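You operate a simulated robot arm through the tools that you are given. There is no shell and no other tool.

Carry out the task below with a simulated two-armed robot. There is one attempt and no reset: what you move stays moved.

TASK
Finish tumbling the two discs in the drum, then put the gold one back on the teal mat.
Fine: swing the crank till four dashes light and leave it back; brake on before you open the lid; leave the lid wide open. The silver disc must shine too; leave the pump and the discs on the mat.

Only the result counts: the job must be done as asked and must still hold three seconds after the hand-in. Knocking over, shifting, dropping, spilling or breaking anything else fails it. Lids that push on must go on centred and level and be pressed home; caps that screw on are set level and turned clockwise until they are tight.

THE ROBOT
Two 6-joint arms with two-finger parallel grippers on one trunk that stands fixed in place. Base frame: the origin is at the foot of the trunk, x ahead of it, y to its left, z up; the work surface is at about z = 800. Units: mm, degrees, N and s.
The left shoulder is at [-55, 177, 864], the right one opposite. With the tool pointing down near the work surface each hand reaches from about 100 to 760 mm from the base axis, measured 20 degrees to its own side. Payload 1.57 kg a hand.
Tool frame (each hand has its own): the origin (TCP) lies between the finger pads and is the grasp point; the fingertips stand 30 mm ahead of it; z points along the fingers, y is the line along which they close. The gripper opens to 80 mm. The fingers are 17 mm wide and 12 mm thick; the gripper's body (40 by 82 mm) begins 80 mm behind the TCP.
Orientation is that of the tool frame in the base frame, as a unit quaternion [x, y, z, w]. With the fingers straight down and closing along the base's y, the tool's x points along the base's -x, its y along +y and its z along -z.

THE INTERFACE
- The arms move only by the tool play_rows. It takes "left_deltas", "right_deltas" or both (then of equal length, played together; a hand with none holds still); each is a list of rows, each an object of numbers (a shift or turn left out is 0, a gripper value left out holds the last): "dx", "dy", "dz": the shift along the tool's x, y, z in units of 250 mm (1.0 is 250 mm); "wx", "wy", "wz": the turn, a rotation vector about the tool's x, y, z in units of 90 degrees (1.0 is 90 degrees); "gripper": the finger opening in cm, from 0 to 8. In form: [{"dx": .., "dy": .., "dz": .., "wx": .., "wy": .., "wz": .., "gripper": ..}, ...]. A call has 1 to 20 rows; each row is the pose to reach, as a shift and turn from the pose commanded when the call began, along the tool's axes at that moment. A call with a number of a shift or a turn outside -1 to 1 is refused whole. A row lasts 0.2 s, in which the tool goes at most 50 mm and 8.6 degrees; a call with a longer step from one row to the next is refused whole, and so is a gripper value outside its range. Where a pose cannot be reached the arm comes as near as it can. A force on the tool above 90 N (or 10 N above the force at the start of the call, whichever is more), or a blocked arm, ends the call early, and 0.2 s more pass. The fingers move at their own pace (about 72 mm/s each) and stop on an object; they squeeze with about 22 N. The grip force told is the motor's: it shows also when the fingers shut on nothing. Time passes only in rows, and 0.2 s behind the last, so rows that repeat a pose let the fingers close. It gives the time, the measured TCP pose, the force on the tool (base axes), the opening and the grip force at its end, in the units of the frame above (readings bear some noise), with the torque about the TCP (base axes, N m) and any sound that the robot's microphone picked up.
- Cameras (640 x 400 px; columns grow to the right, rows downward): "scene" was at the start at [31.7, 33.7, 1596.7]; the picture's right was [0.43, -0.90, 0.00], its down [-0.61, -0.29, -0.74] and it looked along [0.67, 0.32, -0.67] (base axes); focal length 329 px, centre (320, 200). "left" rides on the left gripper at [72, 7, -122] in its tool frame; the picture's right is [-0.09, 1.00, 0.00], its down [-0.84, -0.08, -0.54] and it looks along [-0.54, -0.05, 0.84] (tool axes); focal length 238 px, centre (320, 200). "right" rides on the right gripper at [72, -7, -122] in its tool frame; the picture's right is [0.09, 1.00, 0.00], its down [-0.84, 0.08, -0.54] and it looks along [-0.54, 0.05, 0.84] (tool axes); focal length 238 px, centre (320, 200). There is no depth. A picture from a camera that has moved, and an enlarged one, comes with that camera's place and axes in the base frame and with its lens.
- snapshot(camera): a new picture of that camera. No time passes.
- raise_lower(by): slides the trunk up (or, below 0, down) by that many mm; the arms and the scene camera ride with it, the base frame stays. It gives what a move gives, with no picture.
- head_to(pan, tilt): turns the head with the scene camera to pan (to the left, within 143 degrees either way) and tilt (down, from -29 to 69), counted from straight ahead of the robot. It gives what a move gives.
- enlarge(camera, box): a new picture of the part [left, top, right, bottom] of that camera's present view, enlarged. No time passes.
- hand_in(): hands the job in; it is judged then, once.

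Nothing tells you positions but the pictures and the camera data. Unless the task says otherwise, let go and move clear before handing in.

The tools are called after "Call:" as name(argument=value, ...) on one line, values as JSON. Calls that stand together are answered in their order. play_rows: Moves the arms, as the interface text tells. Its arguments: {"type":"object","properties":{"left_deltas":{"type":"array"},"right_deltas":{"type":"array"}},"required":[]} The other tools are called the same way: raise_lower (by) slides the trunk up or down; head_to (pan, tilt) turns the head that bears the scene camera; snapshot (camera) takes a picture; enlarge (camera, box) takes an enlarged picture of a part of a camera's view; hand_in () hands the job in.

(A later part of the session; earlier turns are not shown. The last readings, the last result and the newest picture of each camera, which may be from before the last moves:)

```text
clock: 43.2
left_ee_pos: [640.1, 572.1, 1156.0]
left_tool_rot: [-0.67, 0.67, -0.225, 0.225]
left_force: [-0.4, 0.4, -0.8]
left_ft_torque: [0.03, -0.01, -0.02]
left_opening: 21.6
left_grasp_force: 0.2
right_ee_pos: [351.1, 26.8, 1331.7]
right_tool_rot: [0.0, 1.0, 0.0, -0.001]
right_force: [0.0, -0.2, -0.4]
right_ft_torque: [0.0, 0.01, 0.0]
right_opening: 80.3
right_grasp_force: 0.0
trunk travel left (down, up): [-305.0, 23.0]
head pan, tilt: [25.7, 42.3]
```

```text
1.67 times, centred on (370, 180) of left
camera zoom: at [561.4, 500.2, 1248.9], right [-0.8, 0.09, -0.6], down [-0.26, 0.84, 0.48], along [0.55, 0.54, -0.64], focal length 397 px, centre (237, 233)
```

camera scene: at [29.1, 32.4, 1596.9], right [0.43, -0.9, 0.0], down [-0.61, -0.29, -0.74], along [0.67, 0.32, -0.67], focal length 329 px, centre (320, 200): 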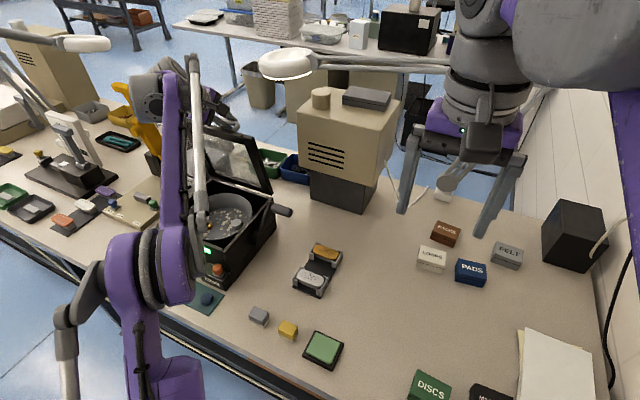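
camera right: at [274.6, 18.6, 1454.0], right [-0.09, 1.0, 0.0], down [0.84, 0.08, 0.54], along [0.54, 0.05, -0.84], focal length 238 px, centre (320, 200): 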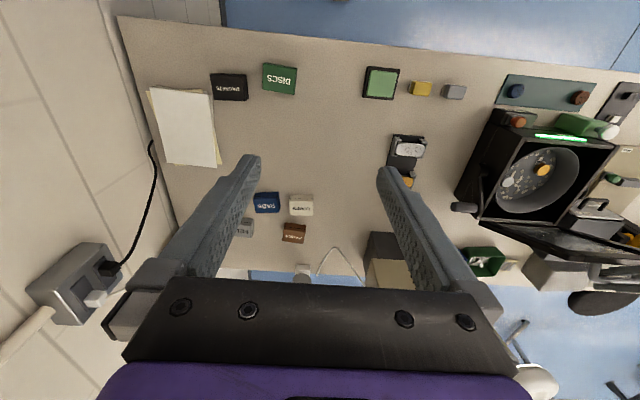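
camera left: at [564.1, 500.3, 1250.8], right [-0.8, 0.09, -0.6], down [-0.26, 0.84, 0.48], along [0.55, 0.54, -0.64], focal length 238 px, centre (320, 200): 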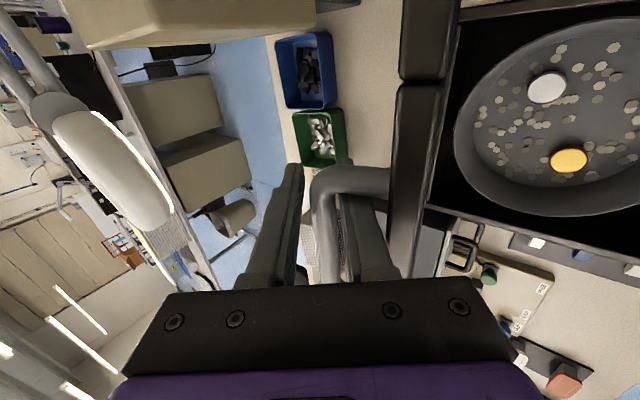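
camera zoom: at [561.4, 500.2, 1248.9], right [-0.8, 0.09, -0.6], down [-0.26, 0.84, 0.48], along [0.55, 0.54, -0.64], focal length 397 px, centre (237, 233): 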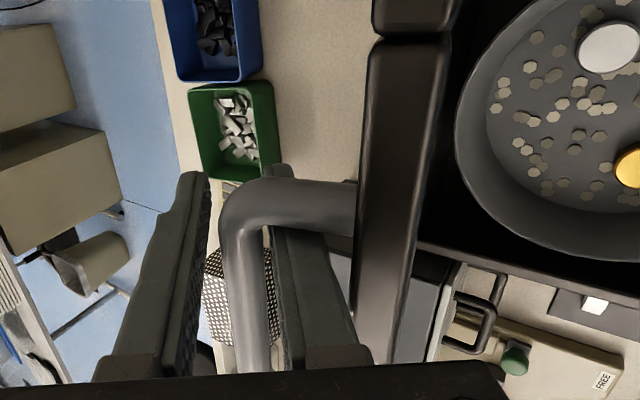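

The lid is around 78–80° and leans lightly on the lower finger, so it needs to go past vertical. To gain reach, I'll yaw the hand about its closing axis while the fingers still straddle the bar, and move along the bar to y ≈ 600.

Call:
play_rows(left_deltas=[{"dx": -0.05, "dz": -0.02}, {"dx": -0.08, "dz": -0.04}, {"dx": -0.08, "dz": -0.055, "wy": -0.088}, {"dx": -0.08, "dz": -0.07, "wy": -0.176}, {"dx": -0.078, "dz": -0.08, "wy": -0.264}, {"dx": -0.075, "dz": -0.09, "wy": -0.352}, {"dx": -0.073, "dz": -0.095, "wy": -0.444}])

Call:
snapshot(camera="left")

Call:
enlarge(camera="scene", box=[130, 100, 310, 260])

Call:
enlarge(camera="right", box=[470, 80, 640, 280])

```text
clock: 44.8
left_ee_pos: [625.0, 589.9, 1172.9]
left_tool_rot: [0.706, -0.554, -0.018, -0.441]
left_force: [0.3, 0.0, -0.3]
left_ft_torque: [0.02, 0.0, 0.01]
left_opening: 21.7
left_grasp_force: 0.9
left hand out of reach, approached as far as the arm can: row 2
right_ee_pos: [348.9, 25.6, 1331.9]
right_tool_rot: [0.0, 1.0, -0.001, 0.001]
right_force: [0.4, 0.3, 0.6]
right_ft_torque: [-0.02, -0.03, 0.03]
right_opening: 80.1
right_grasp_force: 0.0
trunk travel left (down, up): [-305.0, 23.0]
head pan, tilt: [25.7, 42.3]
```

```text
taken
camera left: at [591.8, 456.1, 1206.8], right [-0.83, 0.07, -0.55], down [-0.51, 0.29, 0.81], along [0.22, 0.95, -0.21], focal length 238 px, centre (320, 200)
```

left: 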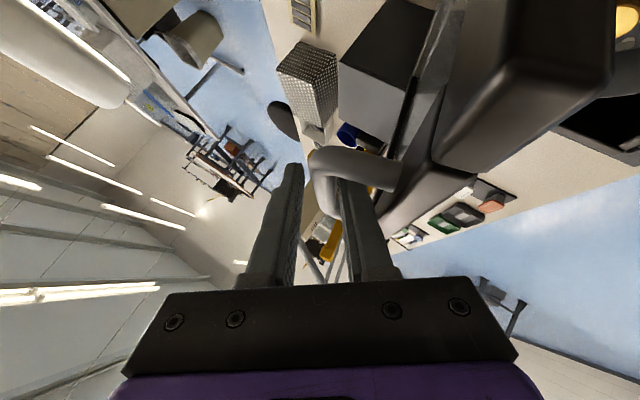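

```text
2.50 times, centred on (220, 180) of scene
camera zoom: at [32.2, 33.2, 1596.7], right [0.43, -0.9, 0.0], down [-0.61, -0.29, -0.74], along [0.67, 0.32, -0.67], focal length 822 px, centre (570, 250)
```

zoom: 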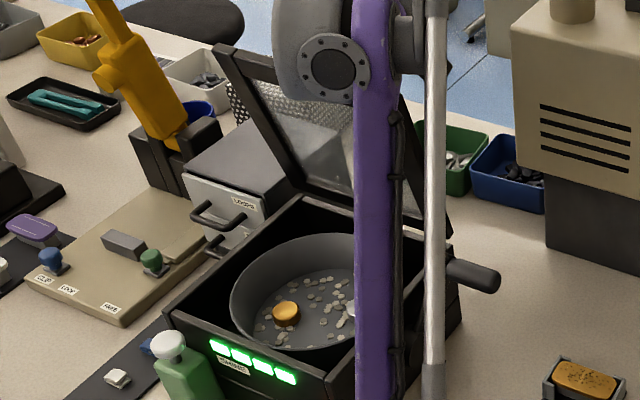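

```text
2.00 times, centred on (555, 180) of right
camera zoom: at [276.9, 19.6, 1453.2], right [-0.09, 1.0, 0.0], down [0.84, 0.08, 0.54], along [0.54, 0.05, -0.84], focal length 477 px, centre (-150, 240)
```

zoom: 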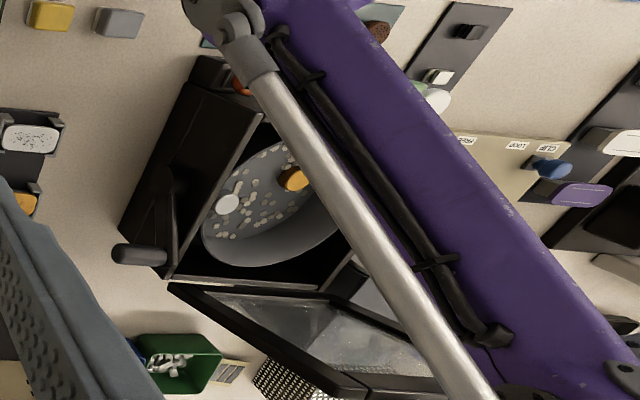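

The hand now feels almost no force, so the lid may be holding itself by friction. I'll check that by watching a lid corner closely while easing the finger away 4 mm.

Call:
enlarge(camera="scene", box=[166, 105, 214, 135])

Call:
play_rows(left_deltas=[{"dy": 0.008}, {"dy": 0.016}, {"dy": 0.016}, {"dy": 0.016}])

Call:
enlarge(camera="scene", box=[166, 105, 214, 135])

Call:
enlarge(camera="left", box=[250, 100, 430, 260])

```text
13.33 times, centred on (190, 120) of scene
camera zoom: at [32.2, 33.2, 1596.7], right [0.43, -0.9, 0.0], down [-0.61, -0.29, -0.74], along [0.67, 0.32, -0.67], focal length 4381 px, centre (2053, 1267)
```

zoom: 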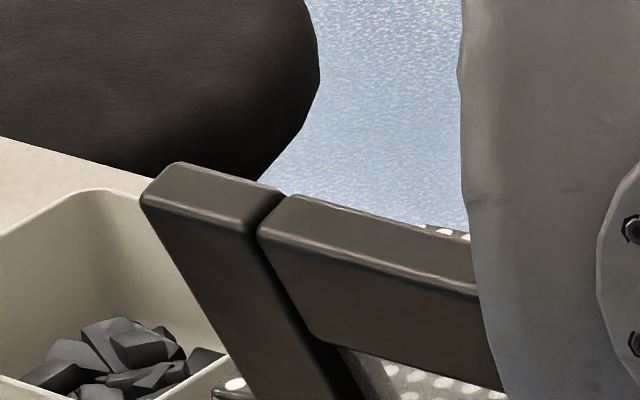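

```text
clock: 45.8
left_ee_pos: [623.3, 589.6, 1169.6]
left_tool_rot: [0.707, -0.553, -0.019, -0.44]
left_force: [-0.1, 0.2, 0.0]
left_ft_torque: [-0.02, -0.03, -0.01]
left_opening: 21.1
left_grasp_force: 0.6
right_ee_pos: [349.7, 26.4, 1332.0]
right_tool_rot: [-0.001, 1.0, 0.0, 0.0]
right_force: [-0.9, 1.2, 0.1]
right_ft_torque: [0.02, 0.0, -0.03]
right_opening: 80.1
right_grasp_force: 0.0
trunk travel left (down, up): [-305.0, 23.0]
head pan, tilt: [25.7, 42.3]
```

```text
13.33 times, centred on (190, 120) of scene
camera zoom: at [31.7, 33.7, 1596.7], right [0.43, -0.9, 0.0], down [-0.61, -0.29, -0.74], along [0.67, 0.32, -0.67], focal length 4381 px, centre (2053, 1267)
```

zoom: 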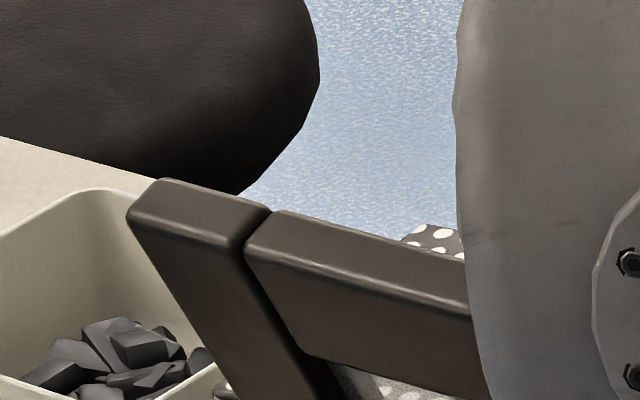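

```text
2.50 times, centred on (340, 180) of left
camera zoom: at [589.0, 456.3, 1203.6], right [-0.83, 0.07, -0.55], down [-0.51, 0.29, 0.81], along [0.22, 0.95, -0.21], focal length 596 px, centre (270, 250)
```

zoom: 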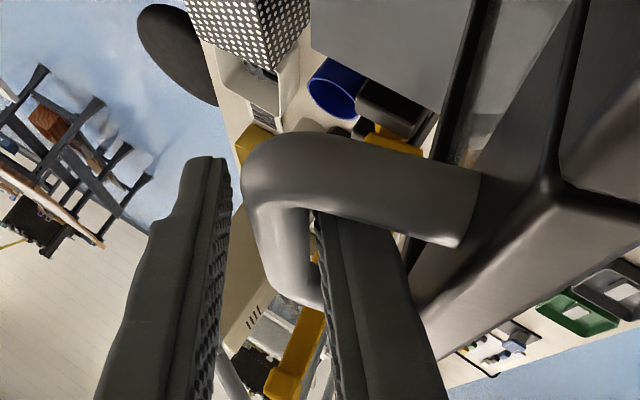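

The lid follows the finger, so it isn't self-holding yet and must be pushed past vertical. I'll gain reach by raising the trunk in two small steps, re-seating the fingers between them.

Call:
play_rows(left_deltas=[{"dz": 0.016}, {"dz": 0.032}])

Call:
raise_lower(by=11)

Call:
enlarge(camera="left", box=[230, 80, 450, 280])

Call:
enlarge(camera="scene", box=[130, 90, 310, 250])

```text
clock: 46.4
left_ee_pos: [628.1, 595.6, 1164.7]
left_tool_rot: [0.707, -0.553, -0.018, -0.44]
left_force: [-0.7, 0.5, -0.3]
left_ft_torque: [0.03, -0.03, 0.03]
left_opening: 21.1
left_grasp_force: 0.1
right_ee_pos: [348.8, 26.9, 1331.9]
right_tool_rot: [0.0, 1.0, 0.0, -0.001]
right_force: [-0.7, -0.3, 0.7]
right_ft_torque: [-0.04, 0.0, 0.0]
right_opening: 80.2
right_grasp_force: 0.1
trunk travel left (down, up): [-305.0, 23.0]
head pan, tilt: [25.7, 42.3]
```

```text
clock: 47.0
left_ee_pos: [626.1, 595.8, 1179.0]
left_tool_rot: [0.706, -0.554, -0.018, -0.44]
left_force: [-0.3, -0.1, -0.5]
left_ft_torque: [-0.03, 0.0, 0.01]
left_opening: 21.1
left_grasp_force: 0.2
right_ee_pos: [350.5, 27.0, 1342.4]
right_tool_rot: [0.0, 1.0, 0.0, 0.001]
right_force: [0.9, 0.3, -0.2]
right_ft_torque: [0.02, 0.0, -0.02]
right_opening: 80.2
right_grasp_force: 0.0
trunk travel left (down, up): [-316.0, 12.0]
head pan, tilt: [25.7, 42.3]
```

```text
2.00 times, centred on (340, 180) of left
camera zoom: at [592.9, 461.1, 1211.8], right [-0.83, 0.07, -0.55], down [-0.51, 0.29, 0.81], along [0.22, 0.95, -0.21], focal length 477 px, centre (280, 240)
```

zoom: 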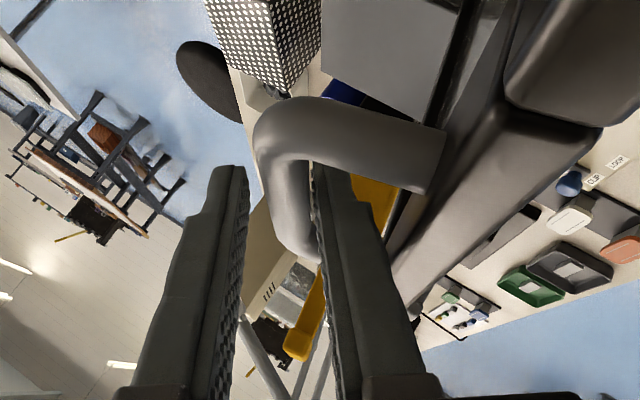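

```text
2.50 times, centred on (220, 170) of scene
camera zoom: at [31.5, 33.3, 1608.3], right [0.43, -0.9, 0.0], down [-0.61, -0.29, -0.74], along [0.67, 0.32, -0.67], focal length 822 px, centre (570, 275)
```

zoom: 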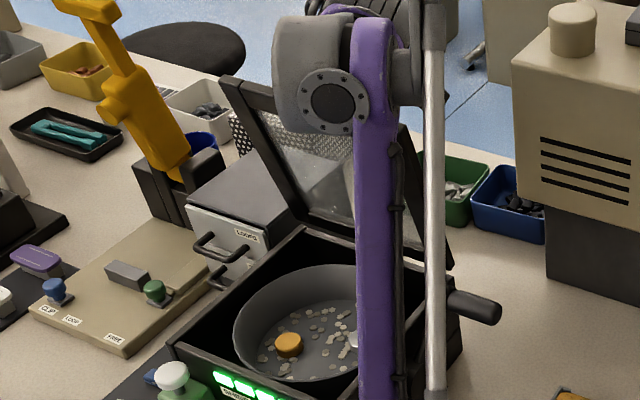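

Call:
play_rows(left_deltas=[{"dz": 0.02}, {"dz": 0.044}])

Call:
raise_lower(by=12)

Call:
snapshot(camera="left")

Call:
enlarge(camera="scene", box=[130, 90, 310, 250])

```text
clock: 47.6
left_ee_pos: [631.0, 601.9, 1169.8]
left_tool_rot: [0.707, -0.553, -0.018, -0.44]
left_force: [0.1, 0.3, -0.4]
left_ft_torque: [0.01, -0.02, -0.03]
left_opening: 21.5
left_grasp_force: 0.5
right_ee_pos: [348.4, 27.3, 1343.7]
right_tool_rot: [0.0, 1.0, 0.001, 0.0]
right_force: [-0.6, 0.3, -0.4]
right_ft_torque: [-0.01, 0.01, -0.03]
right_opening: 80.1
right_grasp_force: 0.0
trunk travel left (down, up): [-316.0, 12.0]
head pan, tilt: [25.7, 42.3]
```

```text
clock: 48.2
left_ee_pos: [635.0, 602.1, 1189.9]
left_tool_rot: [0.708, -0.551, -0.015, -0.442]
left_force: [0.5, 0.1, 1.0]
left_ft_torque: [0.02, 0.02, -0.03]
left_opening: 20.7
left_grasp_force: 0.1
right_ee_pos: [349.5, 25.7, 1355.4]
right_tool_rot: [0.0, 1.0, -0.001, 0.001]
right_force: [-0.4, 0.6, -0.1]
right_ft_torque: [0.0, 0.0, -0.03]
right_opening: 79.9
right_grasp_force: 0.0
trunk travel left (down, up): [-328.0, 0.0]
head pan, tilt: [25.7, 42.3]
```

```text
taken
camera left: at [601.7, 468.2, 1223.2], right [-0.83, 0.07, -0.56], down [-0.52, 0.29, 0.8], along [0.22, 0.95, -0.21], focal length 238 px, centre (320, 200)
```

left: 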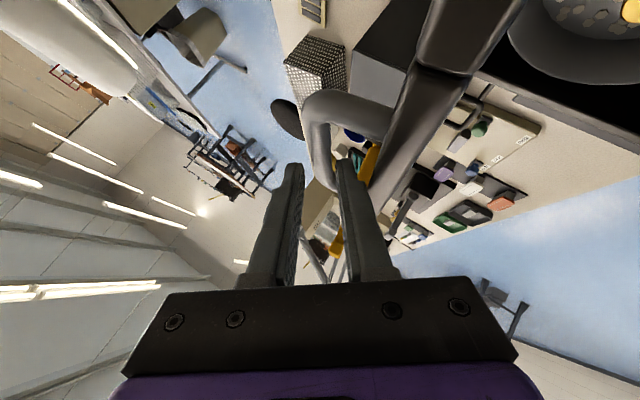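

```text
2.50 times, centred on (220, 170) of scene
camera zoom: at [31.0, 33.1, 1619.2], right [0.43, -0.9, 0.0], down [-0.61, -0.29, -0.74], along [0.67, 0.32, -0.67], focal length 822 px, centre (570, 275)
```

zoom: 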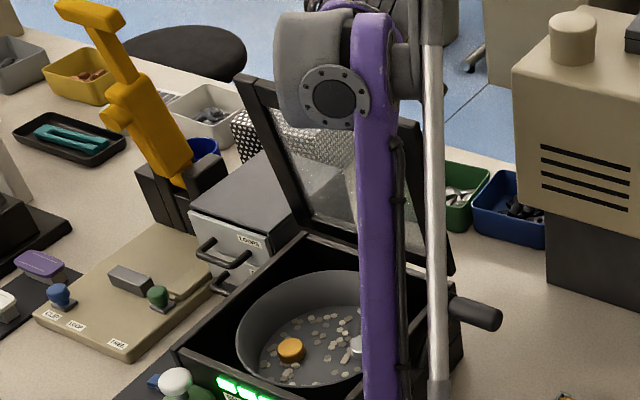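

Call:
play_rows(left_deltas=[{"dz": 0.02}, {"dz": 0.04}, {"dz": 0.056}])

Call:
snapshot(camera="left")

Call:
enlarge(camera="left", box=[230, 80, 450, 280])

```text
clock: 49.0
left_ee_pos: [639.7, 612.3, 1180.6]
left_tool_rot: [0.708, -0.551, -0.017, -0.441]
left_force: [0.1, -0.5, -0.3]
left_ft_torque: [0.0, 0.0, -0.02]
left_opening: 21.2
left_grasp_force: 0.1
right_ee_pos: [350.1, 26.8, 1354.0]
right_tool_rot: [0.0, 1.0, 0.0, 0.0]
right_force: [0.0, -0.2, -0.9]
right_ft_torque: [0.0, -0.03, -0.01]
right_opening: 80.0
right_grasp_force: 0.1
trunk travel left (down, up): [-328.0, 0.0]
head pan, tilt: [25.7, 42.3]
```

```text
taken
camera left: at [607.6, 478.6, 1214.7], right [-0.83, 0.07, -0.56], down [-0.52, 0.29, 0.8], along [0.22, 0.95, -0.21], focal length 238 px, centre (320, 200)
```

left: 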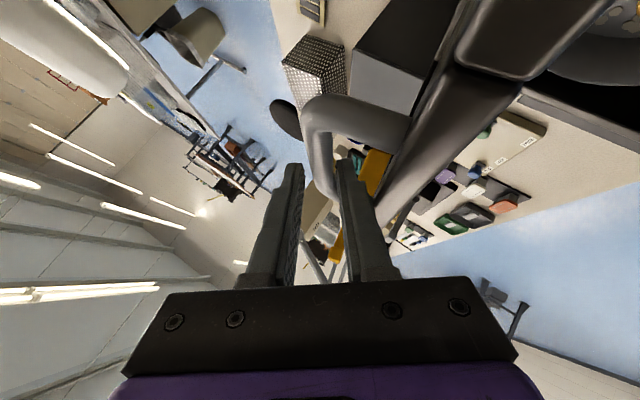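

```text
2.00 times, centred on (340, 180) of left
camera zoom: at [607.6, 478.6, 1214.7], right [-0.83, 0.07, -0.56], down [-0.52, 0.29, 0.8], along [0.22, 0.95, -0.21], focal length 477 px, centre (280, 240)
```

zoom: 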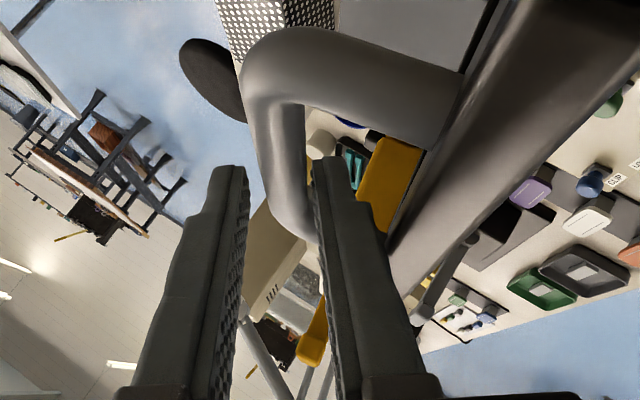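

The bar still sits between the fingers near their tips. I'll push on past vertical, adding yaw and pitch, in steps.

Call:
play_rows(left_deltas=[{"dx": 0.0376, "dy": -0.0307, "dz": 0.0003, "wx": -0.0128, "wy": -0.0278, "wz": 0.0107}, {"dx": 0.0752, "dy": -0.0614, "dz": 0.0006, "wx": -0.0255, "wy": -0.0556, "wz": 0.0214}, {"dx": 0.108, "dy": -0.0895, "dz": 0.0119, "wx": -0.0383, "wy": -0.0833, "wz": 0.0321}, {"dx": 0.141, "dy": -0.1176, "dz": 0.0232, "wx": -0.0511, "wy": -0.1111, "wz": 0.0429}])

Call:
snapshot(camera="left")

Call:
enlarge(camera="scene", box=[130, 90, 310, 250])

```text
clock: 50.0
left_ee_pos: [679.2, 590.0, 1176.4]
left_tool_rot: [0.702, -0.533, -0.115, -0.459]
left_force: [-2.1, 9.3, -0.4]
left_ft_torque: [0.02, 0.31, -0.11]
left_opening: 21.5
left_grasp_force: 0.7
right_ee_pos: [349.8, 28.5, 1355.6]
right_tool_rot: [0.0, 1.0, -0.001, 0.0]
right_force: [-0.8, -0.3, 0.4]
right_ft_torque: [0.01, 0.03, -0.01]
right_opening: 80.1
right_grasp_force: 0.0
trunk travel left (down, up): [-328.0, 0.0]
head pan, tilt: [25.7, 42.3]
```

```text
taken
camera left: at [663.5, 450.2, 1193.1], right [-0.89, 0.05, -0.46], down [-0.45, 0.12, 0.88], along [0.1, 0.99, -0.09], focal length 238 px, centre (320, 200)
```

left: 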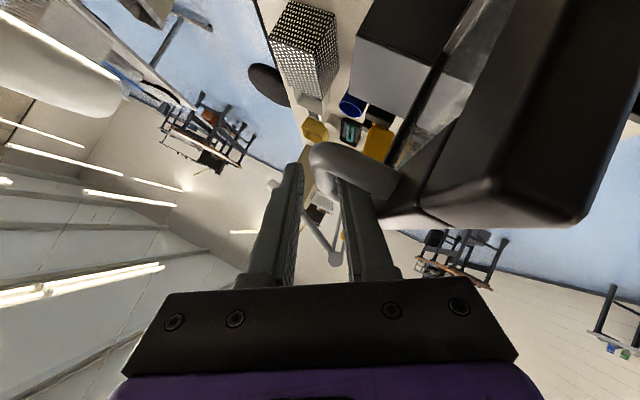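

```text
2.50 times, centred on (220, 170) of scene
camera zoom: at [30.4, 35.6, 1618.9], right [0.43, -0.9, 0.0], down [-0.61, -0.29, -0.74], along [0.67, 0.32, -0.67], focal length 822 px, centre (570, 275)
```

zoom: 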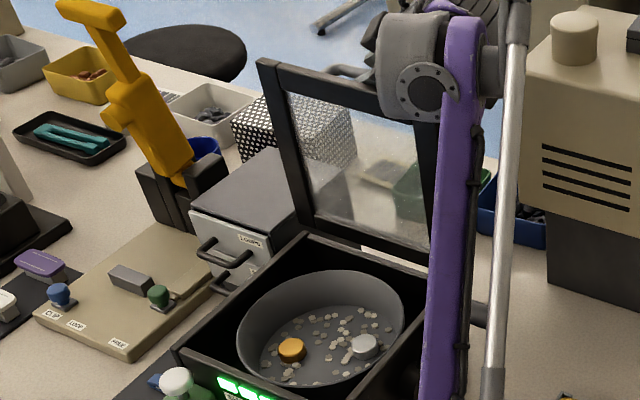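

The lid is now about 91°, judging by its corner. One more small push should take it past its balance point.

Call:
play_rows(left_deltas=[{"dx": 0.0187, "dy": -0.0288, "dz": 0.0235, "wx": -0.0107, "wy": -0.0278, "wz": 0.0128}, {"dx": 0.0373, "dy": -0.0575, "dz": 0.047, "wx": -0.0214, "wy": -0.0556, "wz": 0.0255}, {"dx": 0.0373, "dy": -0.07, "dz": 0.047, "wx": -0.0214, "wy": -0.0556, "wz": 0.0255}])

Call:
snapshot(camera="left")

Call:
enlarge(camera="scene", box=[130, 90, 310, 250])

```text
clock: 50.8
left_ee_pos: [701.9, 590.8, 1173.7]
left_tool_rot: [0.693, -0.525, -0.163, -0.467]
left_force: [-7.8, -0.8, -1.7]
left_ft_torque: [-0.27, 1.83, 0.81]
left_opening: 28.4
left_grasp_force: 4.3
right_ee_pos: [348.1, 25.7, 1354.1]
right_tool_rot: [0.0, 1.0, 0.0, 0.0]
right_force: [-0.1, -0.1, -0.2]
right_ft_torque: [0.02, 0.01, -0.02]
right_opening: 79.8
right_grasp_force: 0.1
trunk travel left (down, up): [-328.0, 0.0]
head pan, tilt: [25.7, 42.3]
```

```text
taken
camera left: at [693.3, 449.1, 1181.2], right [-0.91, 0.04, -0.41], down [-0.41, 0.04, 0.91], along [0.05, 1.0, -0.02], focal length 238 px, centre (320, 200)
```

left: 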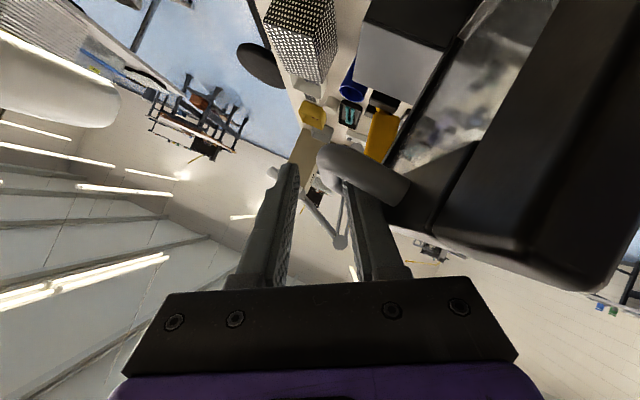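

```text
2.50 times, centred on (220, 170) of scene
camera zoom: at [29.4, 33.8, 1618.8], right [0.43, -0.9, 0.0], down [-0.61, -0.29, -0.74], along [0.67, 0.32, -0.67], focal length 822 px, centre (570, 275)
```

zoom: 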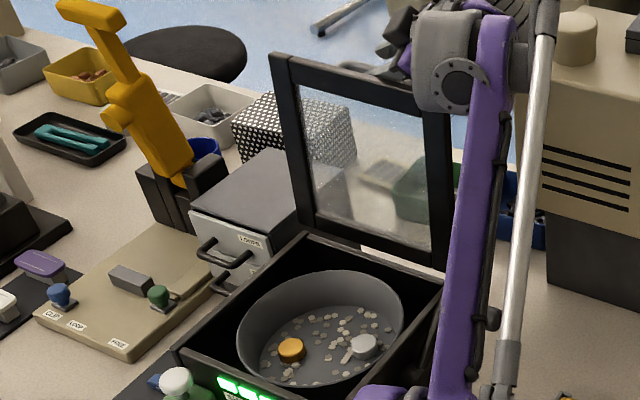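

The lid is about 96° open, past vertical. I'll withdraw the fingers along their own axis and see whether it stays.

Call:
play_rows(left_deltas=[{"dz": -0.04}, {"dz": -0.08}, {"dz": -0.12}])

Call:
snapshot(camera="left")

Call:
enlarge(camera="scene", box=[130, 90, 310, 250])

```text
clock: 51.6
left_ee_pos: [696.0, 574.6, 1183.4]
left_tool_rot: [0.695, -0.524, -0.163, -0.465]
left_force: [-7.1, 23.2, -19.5]
left_ft_torque: [-0.01, 0.7, 0.04]
left_opening: 34.4
left_grasp_force: 7.5
right_ee_pos: [350.7, 31.4, 1354.8]
right_tool_rot: [0.001, 1.0, -0.001, 0.0]
right_force: [-0.3, 0.3, -0.3]
right_ft_torque: [0.01, -0.03, 0.0]
right_opening: 80.1
right_grasp_force: 0.1
trunk travel left (down, up): [-328.0, 0.0]
head pan, tilt: [25.7, 42.3]
```

```text
taken
camera left: at [686.6, 433.1, 1192.7], right [-0.91, 0.03, -0.41], down [-0.41, 0.04, 0.91], along [0.05, 1.0, -0.02], focal length 238 px, centre (320, 200)
```

left: 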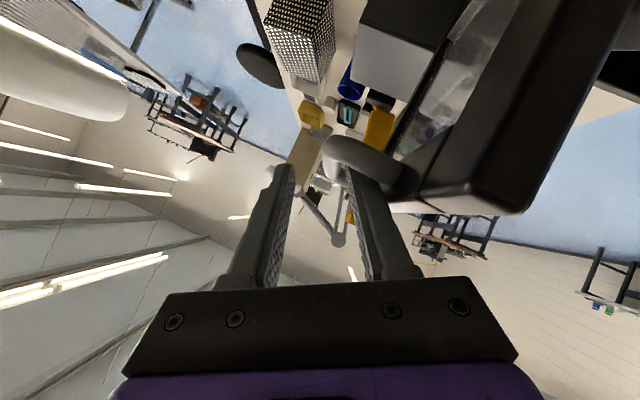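

```text
2.50 times, centred on (220, 170) of scene
camera zoom: at [31.4, 40.3, 1618.6], right [0.43, -0.9, 0.0], down [-0.61, -0.29, -0.74], along [0.67, 0.32, -0.67], focal length 822 px, centre (570, 275)
```

zoom: 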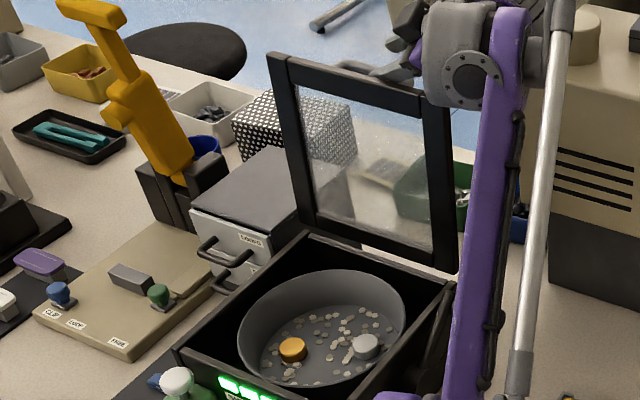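

The finger force suggests I'm pressing the lid against its end stop at about 96°. I'll ease back off the bar, then withdraw.

Call:
play_rows(left_deltas=[{"dy": 0.012}, {"dy": 0.024}, {"dy": 0.024}])

Call:
snapshot(camera="left")

Call:
enlarge(camera="scene", box=[130, 90, 310, 250])

```text
clock: 52.4
left_ee_pos: [691.0, 571.5, 1184.1]
left_tool_rot: [0.693, -0.526, -0.162, -0.466]
left_force: [-3.7, 19.2, -5.6]
left_ft_torque: [0.05, 0.49, 0.02]
left_opening: 26.2
left_grasp_force: 2.9
right_ee_pos: [349.5, 29.7, 1354.7]
right_tool_rot: [0.0, 1.0, -0.003, 0.0]
right_force: [0.3, -0.3, -0.5]
right_ft_torque: [0.01, 0.01, -0.01]
right_opening: 80.0
right_grasp_force: 0.1
trunk travel left (down, up): [-328.0, 0.0]
head pan, tilt: [25.7, 42.3]
```

```text
taken
camera left: at [681.1, 429.7, 1192.2], right [-0.91, 0.04, -0.41], down [-0.41, 0.04, 0.91], along [0.05, 1.0, -0.02], focal length 238 px, centre (320, 200)
```

left: 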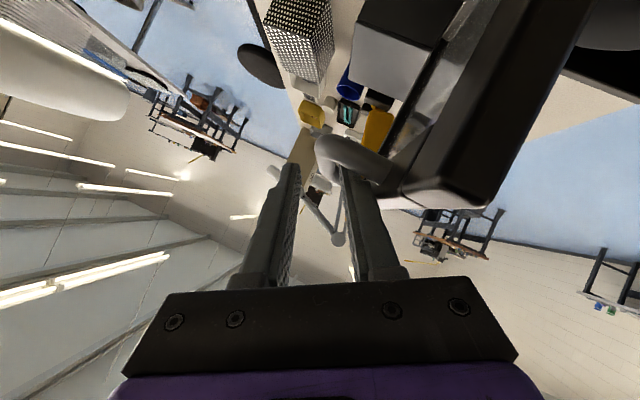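

```text
2.50 times, centred on (220, 170) of scene
camera zoom: at [30.6, 38.0, 1618.9], right [0.43, -0.9, 0.0], down [-0.61, -0.29, -0.74], along [0.67, 0.32, -0.67], focal length 822 px, centre (570, 275)
```

zoom: 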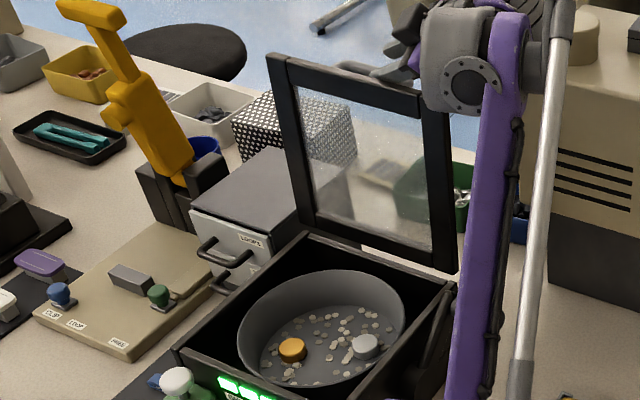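

Call:
play_rows(left_deltas=[{"dx": -0.02}, {"dx": -0.036}, {"dx": -0.036}])

Call:
enlarge(camera="left", box=[240, 80, 460, 280])

```text
clock: 53.2
left_ee_pos: [687.6, 573.3, 1192.9]
left_tool_rot: [0.692, -0.526, -0.162, -0.467]
left_force: [0.4, 0.6, 1.1]
left_ft_torque: [0.02, 0.0, -0.02]
left_opening: 20.8
left_grasp_force: 0.0
right_ee_pos: [349.9, 28.4, 1354.5]
right_tool_rot: [0.0, 1.0, 0.0, 0.0]
right_force: [0.6, 0.1, 0.3]
right_ft_torque: [-0.01, 0.0, -0.03]
right_opening: 80.1
right_grasp_force: 0.1
trunk travel left (down, up): [-328.0, 0.0]
head pan, tilt: [25.7, 42.3]
```

```text
2.00 times, centred on (350, 180) of left
camera zoom: at [677.8, 432.1, 1199.9], right [-0.91, 0.04, -0.41], down [-0.41, 0.04, 0.91], along [0.05, 1.0, -0.02], focal length 477 px, centre (260, 240)
```

zoom: 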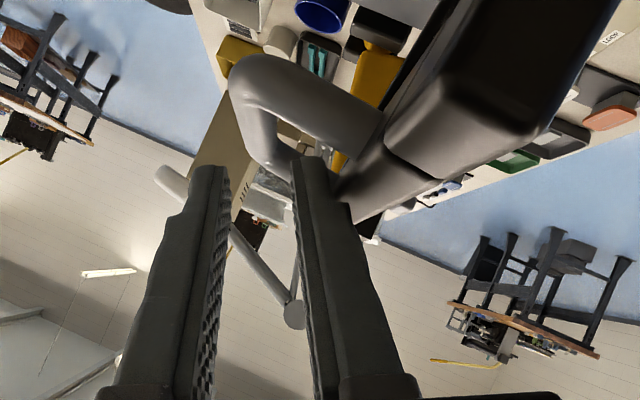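

The hand is free with zero force. I'll withdraw further.

Call:
play_rows(left_deltas=[{"dz": -0.05}, {"dz": -0.1}, {"dz": -0.18}, {"dz": -0.26}])

Call:
snapshot(camera="left")

Call:
enlarge(camera="scene", box=[130, 90, 310, 250])

```text
clock: 54.2
left_ee_pos: [669.8, 519.4, 1226.3]
left_tool_rot: [0.693, -0.525, -0.163, -0.467]
left_force: [0.1, -0.2, 0.0]
left_ft_torque: [-0.02, 0.0, 0.03]
left_opening: 20.8
left_grasp_force: 0.0
right_ee_pos: [348.1, 26.6, 1355.8]
right_tool_rot: [-0.001, 1.0, 0.0, 0.0]
right_force: [-0.1, 0.1, -0.2]
right_ft_torque: [0.02, 0.0, -0.03]
right_opening: 80.2
right_grasp_force: 0.1
trunk travel left (down, up): [-328.0, 0.0]
head pan, tilt: [25.7, 42.3]
```

```text
taken
camera left: at [660.4, 378.0, 1233.4], right [-0.91, 0.04, -0.41], down [-0.41, 0.04, 0.91], along [0.05, 1.0, -0.02], focal length 238 px, centre (320, 200)
```

left: 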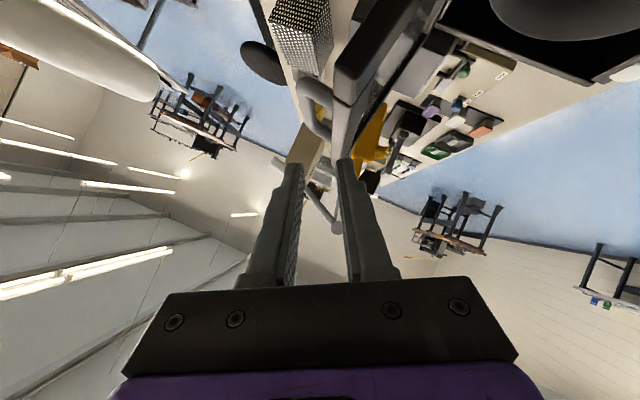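

```text
2.50 times, centred on (220, 170) of scene
camera zoom: at [30.4, 33.1, 1618.9], right [0.43, -0.9, 0.0], down [-0.61, -0.29, -0.74], along [0.67, 0.32, -0.67], focal length 822 px, centre (570, 275)
```

zoom: 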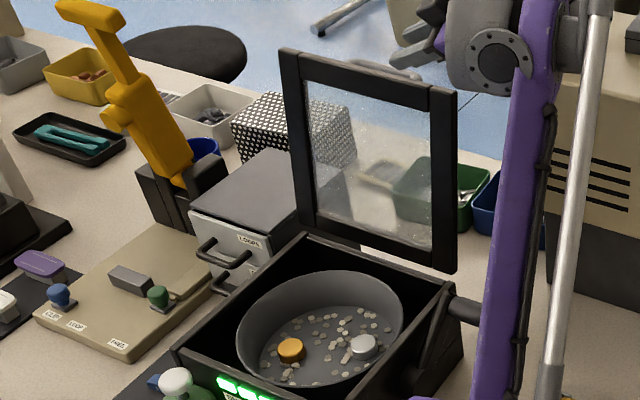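

The lid dropped to rest at its stop, around 100° open, and stays there by itself. I'll bring the hand back and reorient it pointing down, to pick the gold disc from the bowl.

Call:
play_rows(left_deltas=[{"dx": -0.041, "dy": 0.155, "dz": -0.0506}, {"dx": -0.079, "dy": 0.2965, "dz": -0.0966, "wx": 0.0174, "wy": 0.05, "wz": 0.074}, {"dx": -0.109, "dy": 0.4095, "dz": -0.1334, "wx": 0.0347, "wy": 0.0997, "wz": 0.1478}, {"dx": -0.1316, "dy": 0.4942, "dz": -0.161, "wx": 0.0521, "wy": 0.1495, "wz": 0.2218}, {"dx": -0.1504, "dy": 0.5648, "dz": -0.184, "wx": 0.0707, "wy": 0.2029, "wz": 0.301}, {"dx": -0.1654, "dy": 0.6213, "dz": -0.2024, "wx": 0.088, "wy": 0.2528, "wz": 0.3749}, {"dx": -0.1786, "dy": 0.6707, "dz": -0.2185, "wx": 0.1066, "wy": 0.3062, "wz": 0.4541}, {"dx": -0.188, "dy": 0.706, "dz": -0.23, "wx": 0.124, "wy": 0.356, "wz": 0.528}])

Call:
play_rows(left_deltas=[{"wx": 0.0174, "wy": 0.05, "wz": 0.074}, {"wx": 0.0347, "wy": 0.0997, "wz": 0.1478}, {"wx": 0.0521, "wy": 0.1495, "wz": 0.2218}, {"wx": 0.0707, "wy": 0.2029, "wz": 0.301}, {"wx": 0.088, "wy": 0.2528, "wz": 0.3749}, {"wx": 0.1066, "wy": 0.3062, "wz": 0.4541}, {"wx": 0.124, "wy": 0.356, "wz": 0.528}])

Call:
snapshot(camera="left")

Call:
enlarge(camera="scene", box=[130, 90, 310, 250])

```text
refused: row 5 steps farther than a row can; nothing moved
```

```text
refused: row 4 steps farther than a row can; nothing moved
```

```text
taken
camera left: at [660.4, 378.0, 1233.4], right [-0.91, 0.04, -0.41], down [-0.41, 0.04, 0.91], along [0.05, 1.0, -0.02], focal length 238 px, centre (320, 200)
```

left: 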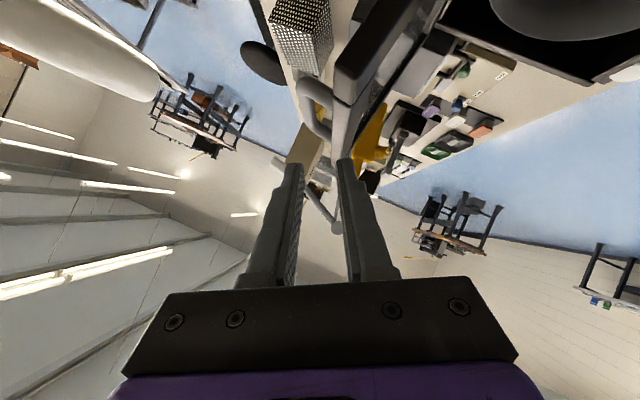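

```text
2.50 times, centred on (220, 170) of scene
camera zoom: at [30.4, 33.1, 1618.9], right [0.43, -0.9, 0.0], down [-0.61, -0.29, -0.74], along [0.67, 0.32, -0.67], focal length 822 px, centre (570, 275)
```

zoom: 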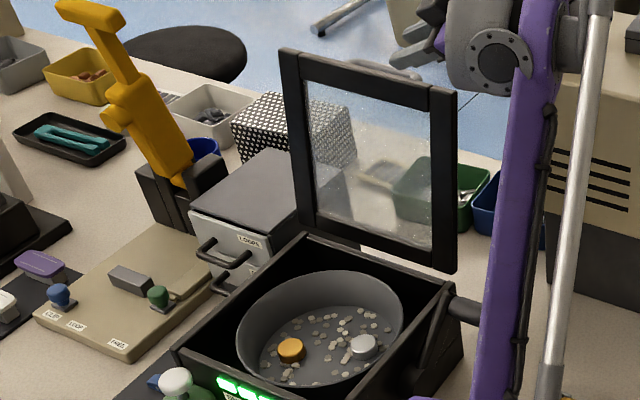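

A row stepped slightly too far and nothing moved. I'll retry with even rotation steps.

Call:
play_rows(left_deltas=[{"dx": -0.041, "dy": 0.155, "dz": -0.0506}, {"dx": -0.079, "dy": 0.2965, "dz": -0.0966, "wx": 0.0177, "wy": 0.0509, "wz": 0.0754}, {"dx": -0.109, "dy": 0.4095, "dz": -0.1334, "wx": 0.0354, "wy": 0.1017, "wz": 0.1509}, {"dx": -0.1316, "dy": 0.4942, "dz": -0.161, "wx": 0.0531, "wy": 0.1526, "wz": 0.2263}, {"dx": -0.1504, "dy": 0.5648, "dz": -0.184, "wx": 0.0709, "wy": 0.2034, "wz": 0.3017}, {"dx": -0.1654, "dy": 0.6213, "dz": -0.2024, "wx": 0.0886, "wy": 0.2543, "wz": 0.3771}, {"dx": -0.1786, "dy": 0.6707, "dz": -0.2185, "wx": 0.1063, "wy": 0.3051, "wz": 0.4526}, {"dx": -0.188, "dy": 0.706, "dz": -0.23, "wx": 0.124, "wy": 0.356, "wz": 0.528}])

Call:
snapshot(camera="left")

Call:
snapshot(camera="scene")

```text
clock: 56.0
left_ee_pos: [593.1, 563.8, 1146.7]
left_tool_rot: [-0.397, 0.874, 0.092, 0.266]
left_force: [-0.8, 0.2, -0.3]
left_ft_torque: [-0.02, -0.01, -0.03]
left_opening: 21.1
left_grasp_force: 0.0
left hand out of reach, approached as far as the arm can: row 2, 3, 4, 5, 6, 7, 8
right_ee_pos: [348.5, 27.1, 1354.8]
right_tool_rot: [0.0, 1.0, 0.0, 0.001]
right_force: [-0.1, -0.3, 0.1]
right_ft_torque: [0.0, 0.02, 0.02]
right_opening: 80.0
right_grasp_force: 0.0
trunk travel left (down, up): [-328.0, 0.0]
head pan, tilt: [25.7, 42.3]
```

```text
taken
camera left: at [501.5, 476.8, 1209.4], right [-0.69, 0.73, 0.0], down [0.3, 0.29, 0.91], along [0.66, 0.63, -0.42], focal length 238 px, centre (320, 200)
```

left: 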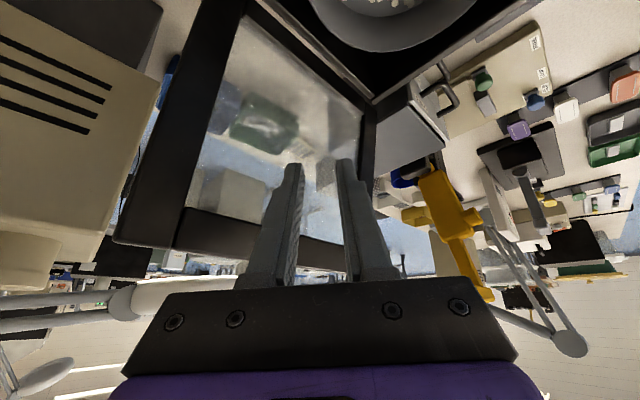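

```text
taken
camera scene: at [30.1, 34.2, 1618.9], right [0.43, -0.9, 0.0], down [-0.61, -0.29, -0.74], along [0.67, 0.32, -0.67], focal length 329 px, centre (320, 200)
```

scene: 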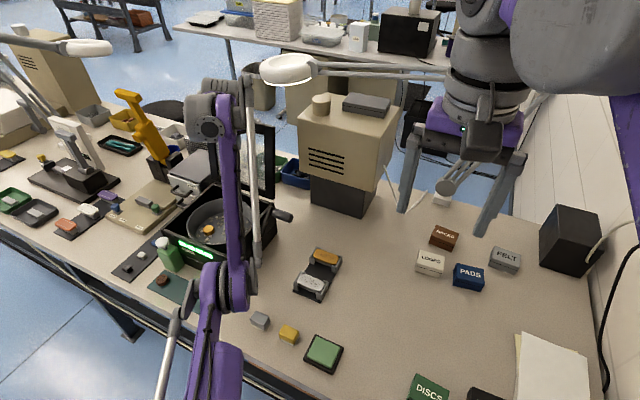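

The hand is clear in front of the lid. I'll move back toward the robot and finish turning the tool to point straight down.

Call:
play_rows(left_deltas=[{"dx": 0.105, "dy": 0.058, "dz": -0.0514}, {"dx": 0.21, "dy": 0.116, "dz": -0.1028, "wx": 0.0174, "wy": 0.0504, "wz": 0.0753}, {"dx": 0.289, "dy": 0.16, "dz": -0.141, "wx": 0.0349, "wy": 0.1009, "wz": 0.1506}, {"dx": 0.357, "dy": 0.197, "dz": -0.175, "wx": 0.0523, "wy": 0.1513, "wz": 0.2259}, {"dx": 0.41, "dy": 0.226, "dz": -0.2, "wx": 0.0697, "wy": 0.2017, "wz": 0.3011}, {"dx": 0.457, "dy": 0.252, "dz": -0.2236, "wx": 0.0871, "wy": 0.2521, "wz": 0.3764}, {"dx": 0.494, "dy": 0.273, "dz": -0.2416, "wx": 0.1046, "wy": 0.3026, "wz": 0.4517}, {"dx": 0.525, "dy": 0.29, "dz": -0.257, "wx": 0.122, "wy": 0.353, "wz": 0.527}])

Call:
snapshot(camera="left")

Call:
enlarge(camera="scene", box=[130, 110, 310, 270])

```text
clock: 57.8
left_ee_pos: [472.5, 532.5, 1112.6]
left_tool_rot: [0.001, 1.0, 0.001, 0.0]
left_force: [-0.3, 0.1, 0.2]
left_ft_torque: [0.0, -0.01, -0.01]
left_opening: 21.0
left_grasp_force: 0.0
left hand out of reach, approached as far as the arm can: row 1, 2, 3, 4, 5, 6, 7, 8
right_ee_pos: [348.8, 28.0, 1354.3]
right_tool_rot: [0.0, 1.0, 0.0, 0.0]
right_force: [-0.6, 0.5, 0.1]
right_ft_torque: [0.02, 0.01, -0.01]
right_opening: 80.1
right_grasp_force: 0.0
trunk travel left (down, up): [-328.0, 0.0]
head pan, tilt: [25.7, 42.3]
```

```text
taken
camera left: at [401.1, 539.3, 1235.4], right [0.09, 1.0, 0.0], down [0.84, -0.08, 0.54], along [0.54, -0.05, -0.84], focal length 238 px, centre (320, 200)
```

left: 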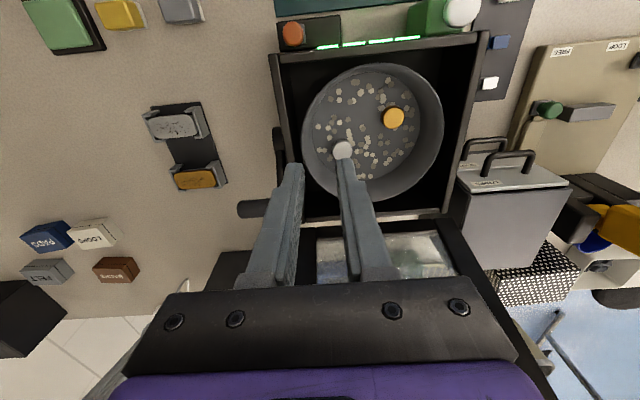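

```text
2.50 times, centred on (220, 190) of scene
camera zoom: at [30.4, 33.6, 1618.9], right [0.43, -0.9, 0.0], down [-0.61, -0.29, -0.74], along [0.67, 0.32, -0.67], focal length 822 px, centre (570, 225)
```

zoom: 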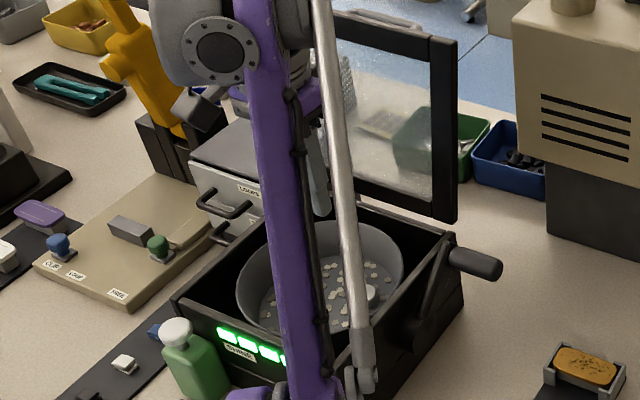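

Good. The gold disc is visible in the bowl, and I'll zoom in to locate it.

Call:
enlarge(camera="left", box=[290, 50, 460, 210])

Call:
enlarge(camera="right", box=[470, 80, 630, 230])

```text
2.50 times, centred on (375, 130) of left
camera zoom: at [401.1, 539.3, 1235.4], right [0.09, 1.0, 0.0], down [0.84, -0.08, 0.54], along [0.54, -0.05, -0.84], focal length 596 px, centre (182, 375)
```

zoom: 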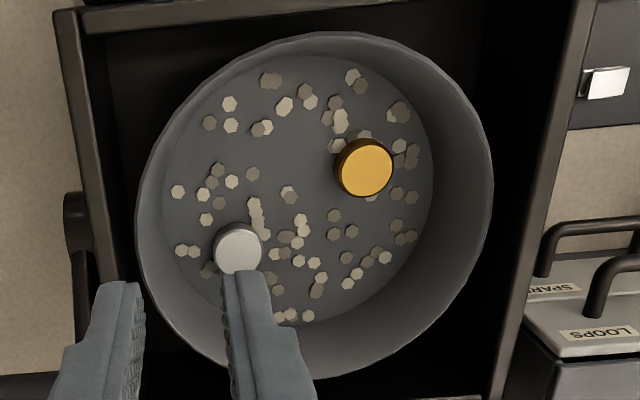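

```text
2.67 times, centred on (550, 155) of right
camera zoom: at [276.5, 19.9, 1476.3], right [-0.09, 1.0, 0.0], down [0.84, 0.08, 0.54], along [0.54, 0.05, -0.84], focal length 636 px, centre (-293, 320)
```

zoom: 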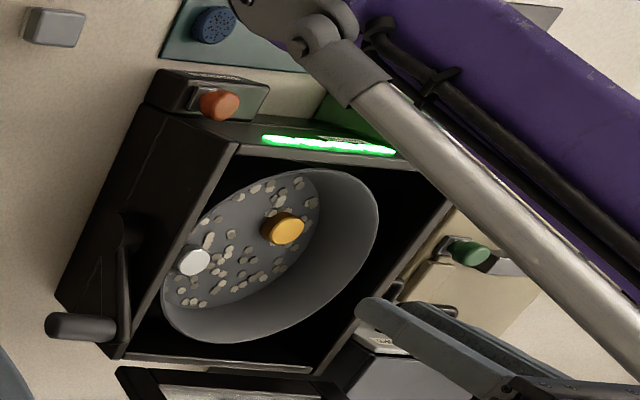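

The gold disc's top is at about (495, 637, 881), with a diameter of about 33 mm. I'll hover above it with a 50 mm opening.

Call:
play_rows(left_deltas=[{"dx": -0.03, "dy": 0.14, "gripper": 5.0}, {"dx": -0.06, "dy": 0.28, "gripper": 5.0}, {"dx": -0.09, "dy": 0.418, "dz": 0.06, "gripper": 5.0}, {"dx": -0.09, "dy": 0.418, "dz": 0.2}, {"dx": -0.09, "dy": 0.418, "dz": 0.35}, {"dx": -0.09, "dy": 0.418, "dz": 0.5}, {"dx": -0.09, "dy": 0.418, "dz": 0.61}])

Call:
snapshot(camera="left")

Call:
enlarge(camera="left", box=[240, 90, 400, 220])

```text
clock: 59.4
left_ee_pos: [527.2, 659.5, 981.2]
left_tool_rot: [0.0, 1.0, 0.0, 0.0]
left_force: [0.3, -0.2, -0.2]
left_ft_torque: [0.0, 0.02, -0.03]
left_opening: 49.8
left_grasp_force: 0.0
left hand out of reach, approached as far as the arm can: row 5, 6, 7
right_ee_pos: [349.3, 26.7, 1354.5]
right_tool_rot: [0.001, 1.0, 0.0, 0.0]
right_force: [0.1, -0.3, -0.6]
right_ft_torque: [0.03, 0.01, -0.01]
right_opening: 80.0
right_grasp_force: 0.0
trunk travel left (down, up): [-328.0, 0.0]
head pan, tilt: [25.7, 42.3]
```

```text
taken
camera left: at [455.5, 665.7, 1103.5], right [0.09, 1.0, 0.0], down [0.84, -0.08, 0.54], along [0.54, -0.05, -0.84], focal length 238 px, centre (320, 200)
```

left: 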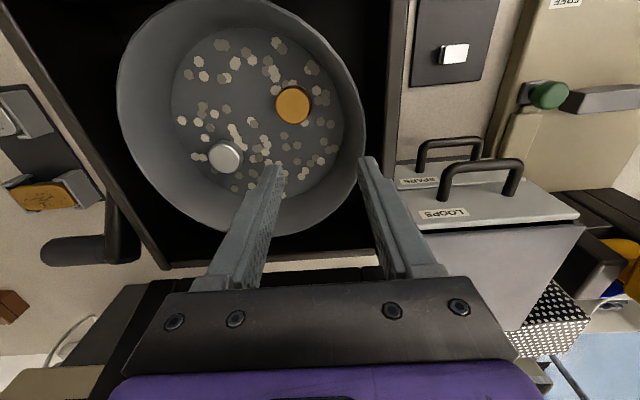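

```text
3.08 times, centred on (320, 155) of left
camera zoom: at [455.5, 665.7, 1103.5], right [0.09, 1.0, 0.0], down [0.84, -0.08, 0.54], along [0.54, -0.05, -0.84], focal length 733 px, centre (320, 338)
```

zoom: 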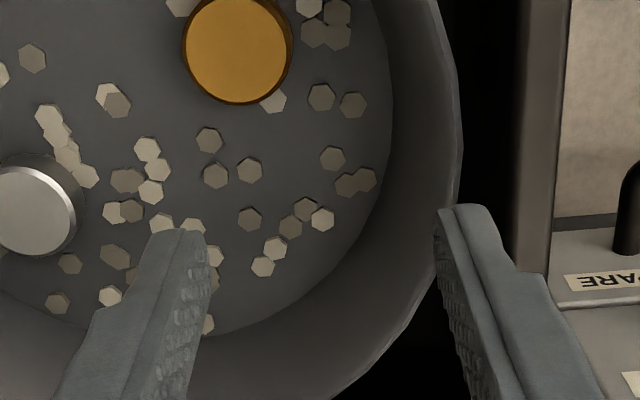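

The hand ended at (527, 660, 981), about 30 mm off the intended hover, and reports it is out of reach. I suspect a joint wound to its limit. I'll test this with a simple move up and back.

Call:
play_rows(left_deltas=[{"dz": -0.12}, {"dz": -0.24}, {"dz": -0.36}, {"dz": -0.48}, {"dz": -0.55}])

Call:
play_rows(left_deltas=[{"dx": 0.15}, {"dx": 0.3}, {"dx": 0.45}])

Call:
snapshot(camera="scene")

```text
clock: 60.6
left_ee_pos: [504.4, 639.7, 1099.0]
left_tool_rot: [0.0, 1.0, 0.001, 0.001]
left_force: [0.0, 0.2, 0.6]
left_ft_torque: [0.03, 0.05, 0.0]
left_opening: 49.5
left_grasp_force: 0.0
left hand out of reach, approached as far as the arm can: row 2, 3, 4, 5
right_ee_pos: [348.7, 26.7, 1355.8]
right_tool_rot: [0.0, 1.0, 0.0, 0.001]
right_force: [0.0, -1.3, 0.4]
right_ft_torque: [0.01, -0.01, -0.01]
right_opening: 80.5
right_grasp_force: 0.0
trunk travel left (down, up): [-328.0, 0.0]
head pan, tilt: [25.7, 42.3]
```

```text
clock: 61.4
left_ee_pos: [394.6, 642.9, 1107.8]
left_tool_rot: [0.0, 1.0, 0.001, 0.001]
left_force: [0.5, 0.1, -1.2]
left_ft_torque: [-0.02, 0.01, -0.01]
left_opening: 50.0
left_grasp_force: 0.1
left hand out of reach, approached as far as the arm can: row 3
right_ee_pos: [350.5, 27.5, 1353.9]
right_tool_rot: [0.0, 1.0, 0.001, 0.001]
right_force: [-0.7, 0.6, 0.2]
right_ft_torque: [0.0, -0.04, -0.01]
right_opening: 80.3
right_grasp_force: 0.0
trunk travel left (down, up): [-328.0, 0.0]
head pan, tilt: [25.7, 42.3]
```

```text
taken
camera scene: at [29.7, 34.1, 1618.9], right [0.43, -0.9, 0.0], down [-0.61, -0.29, -0.74], along [0.67, 0.32, -0.67], focal length 329 px, centre (320, 200)
```

scene: 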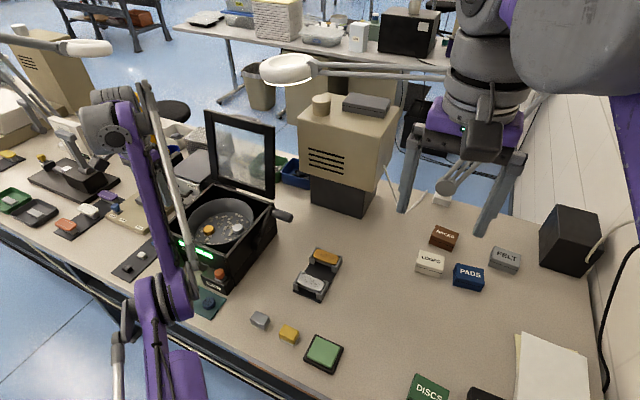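

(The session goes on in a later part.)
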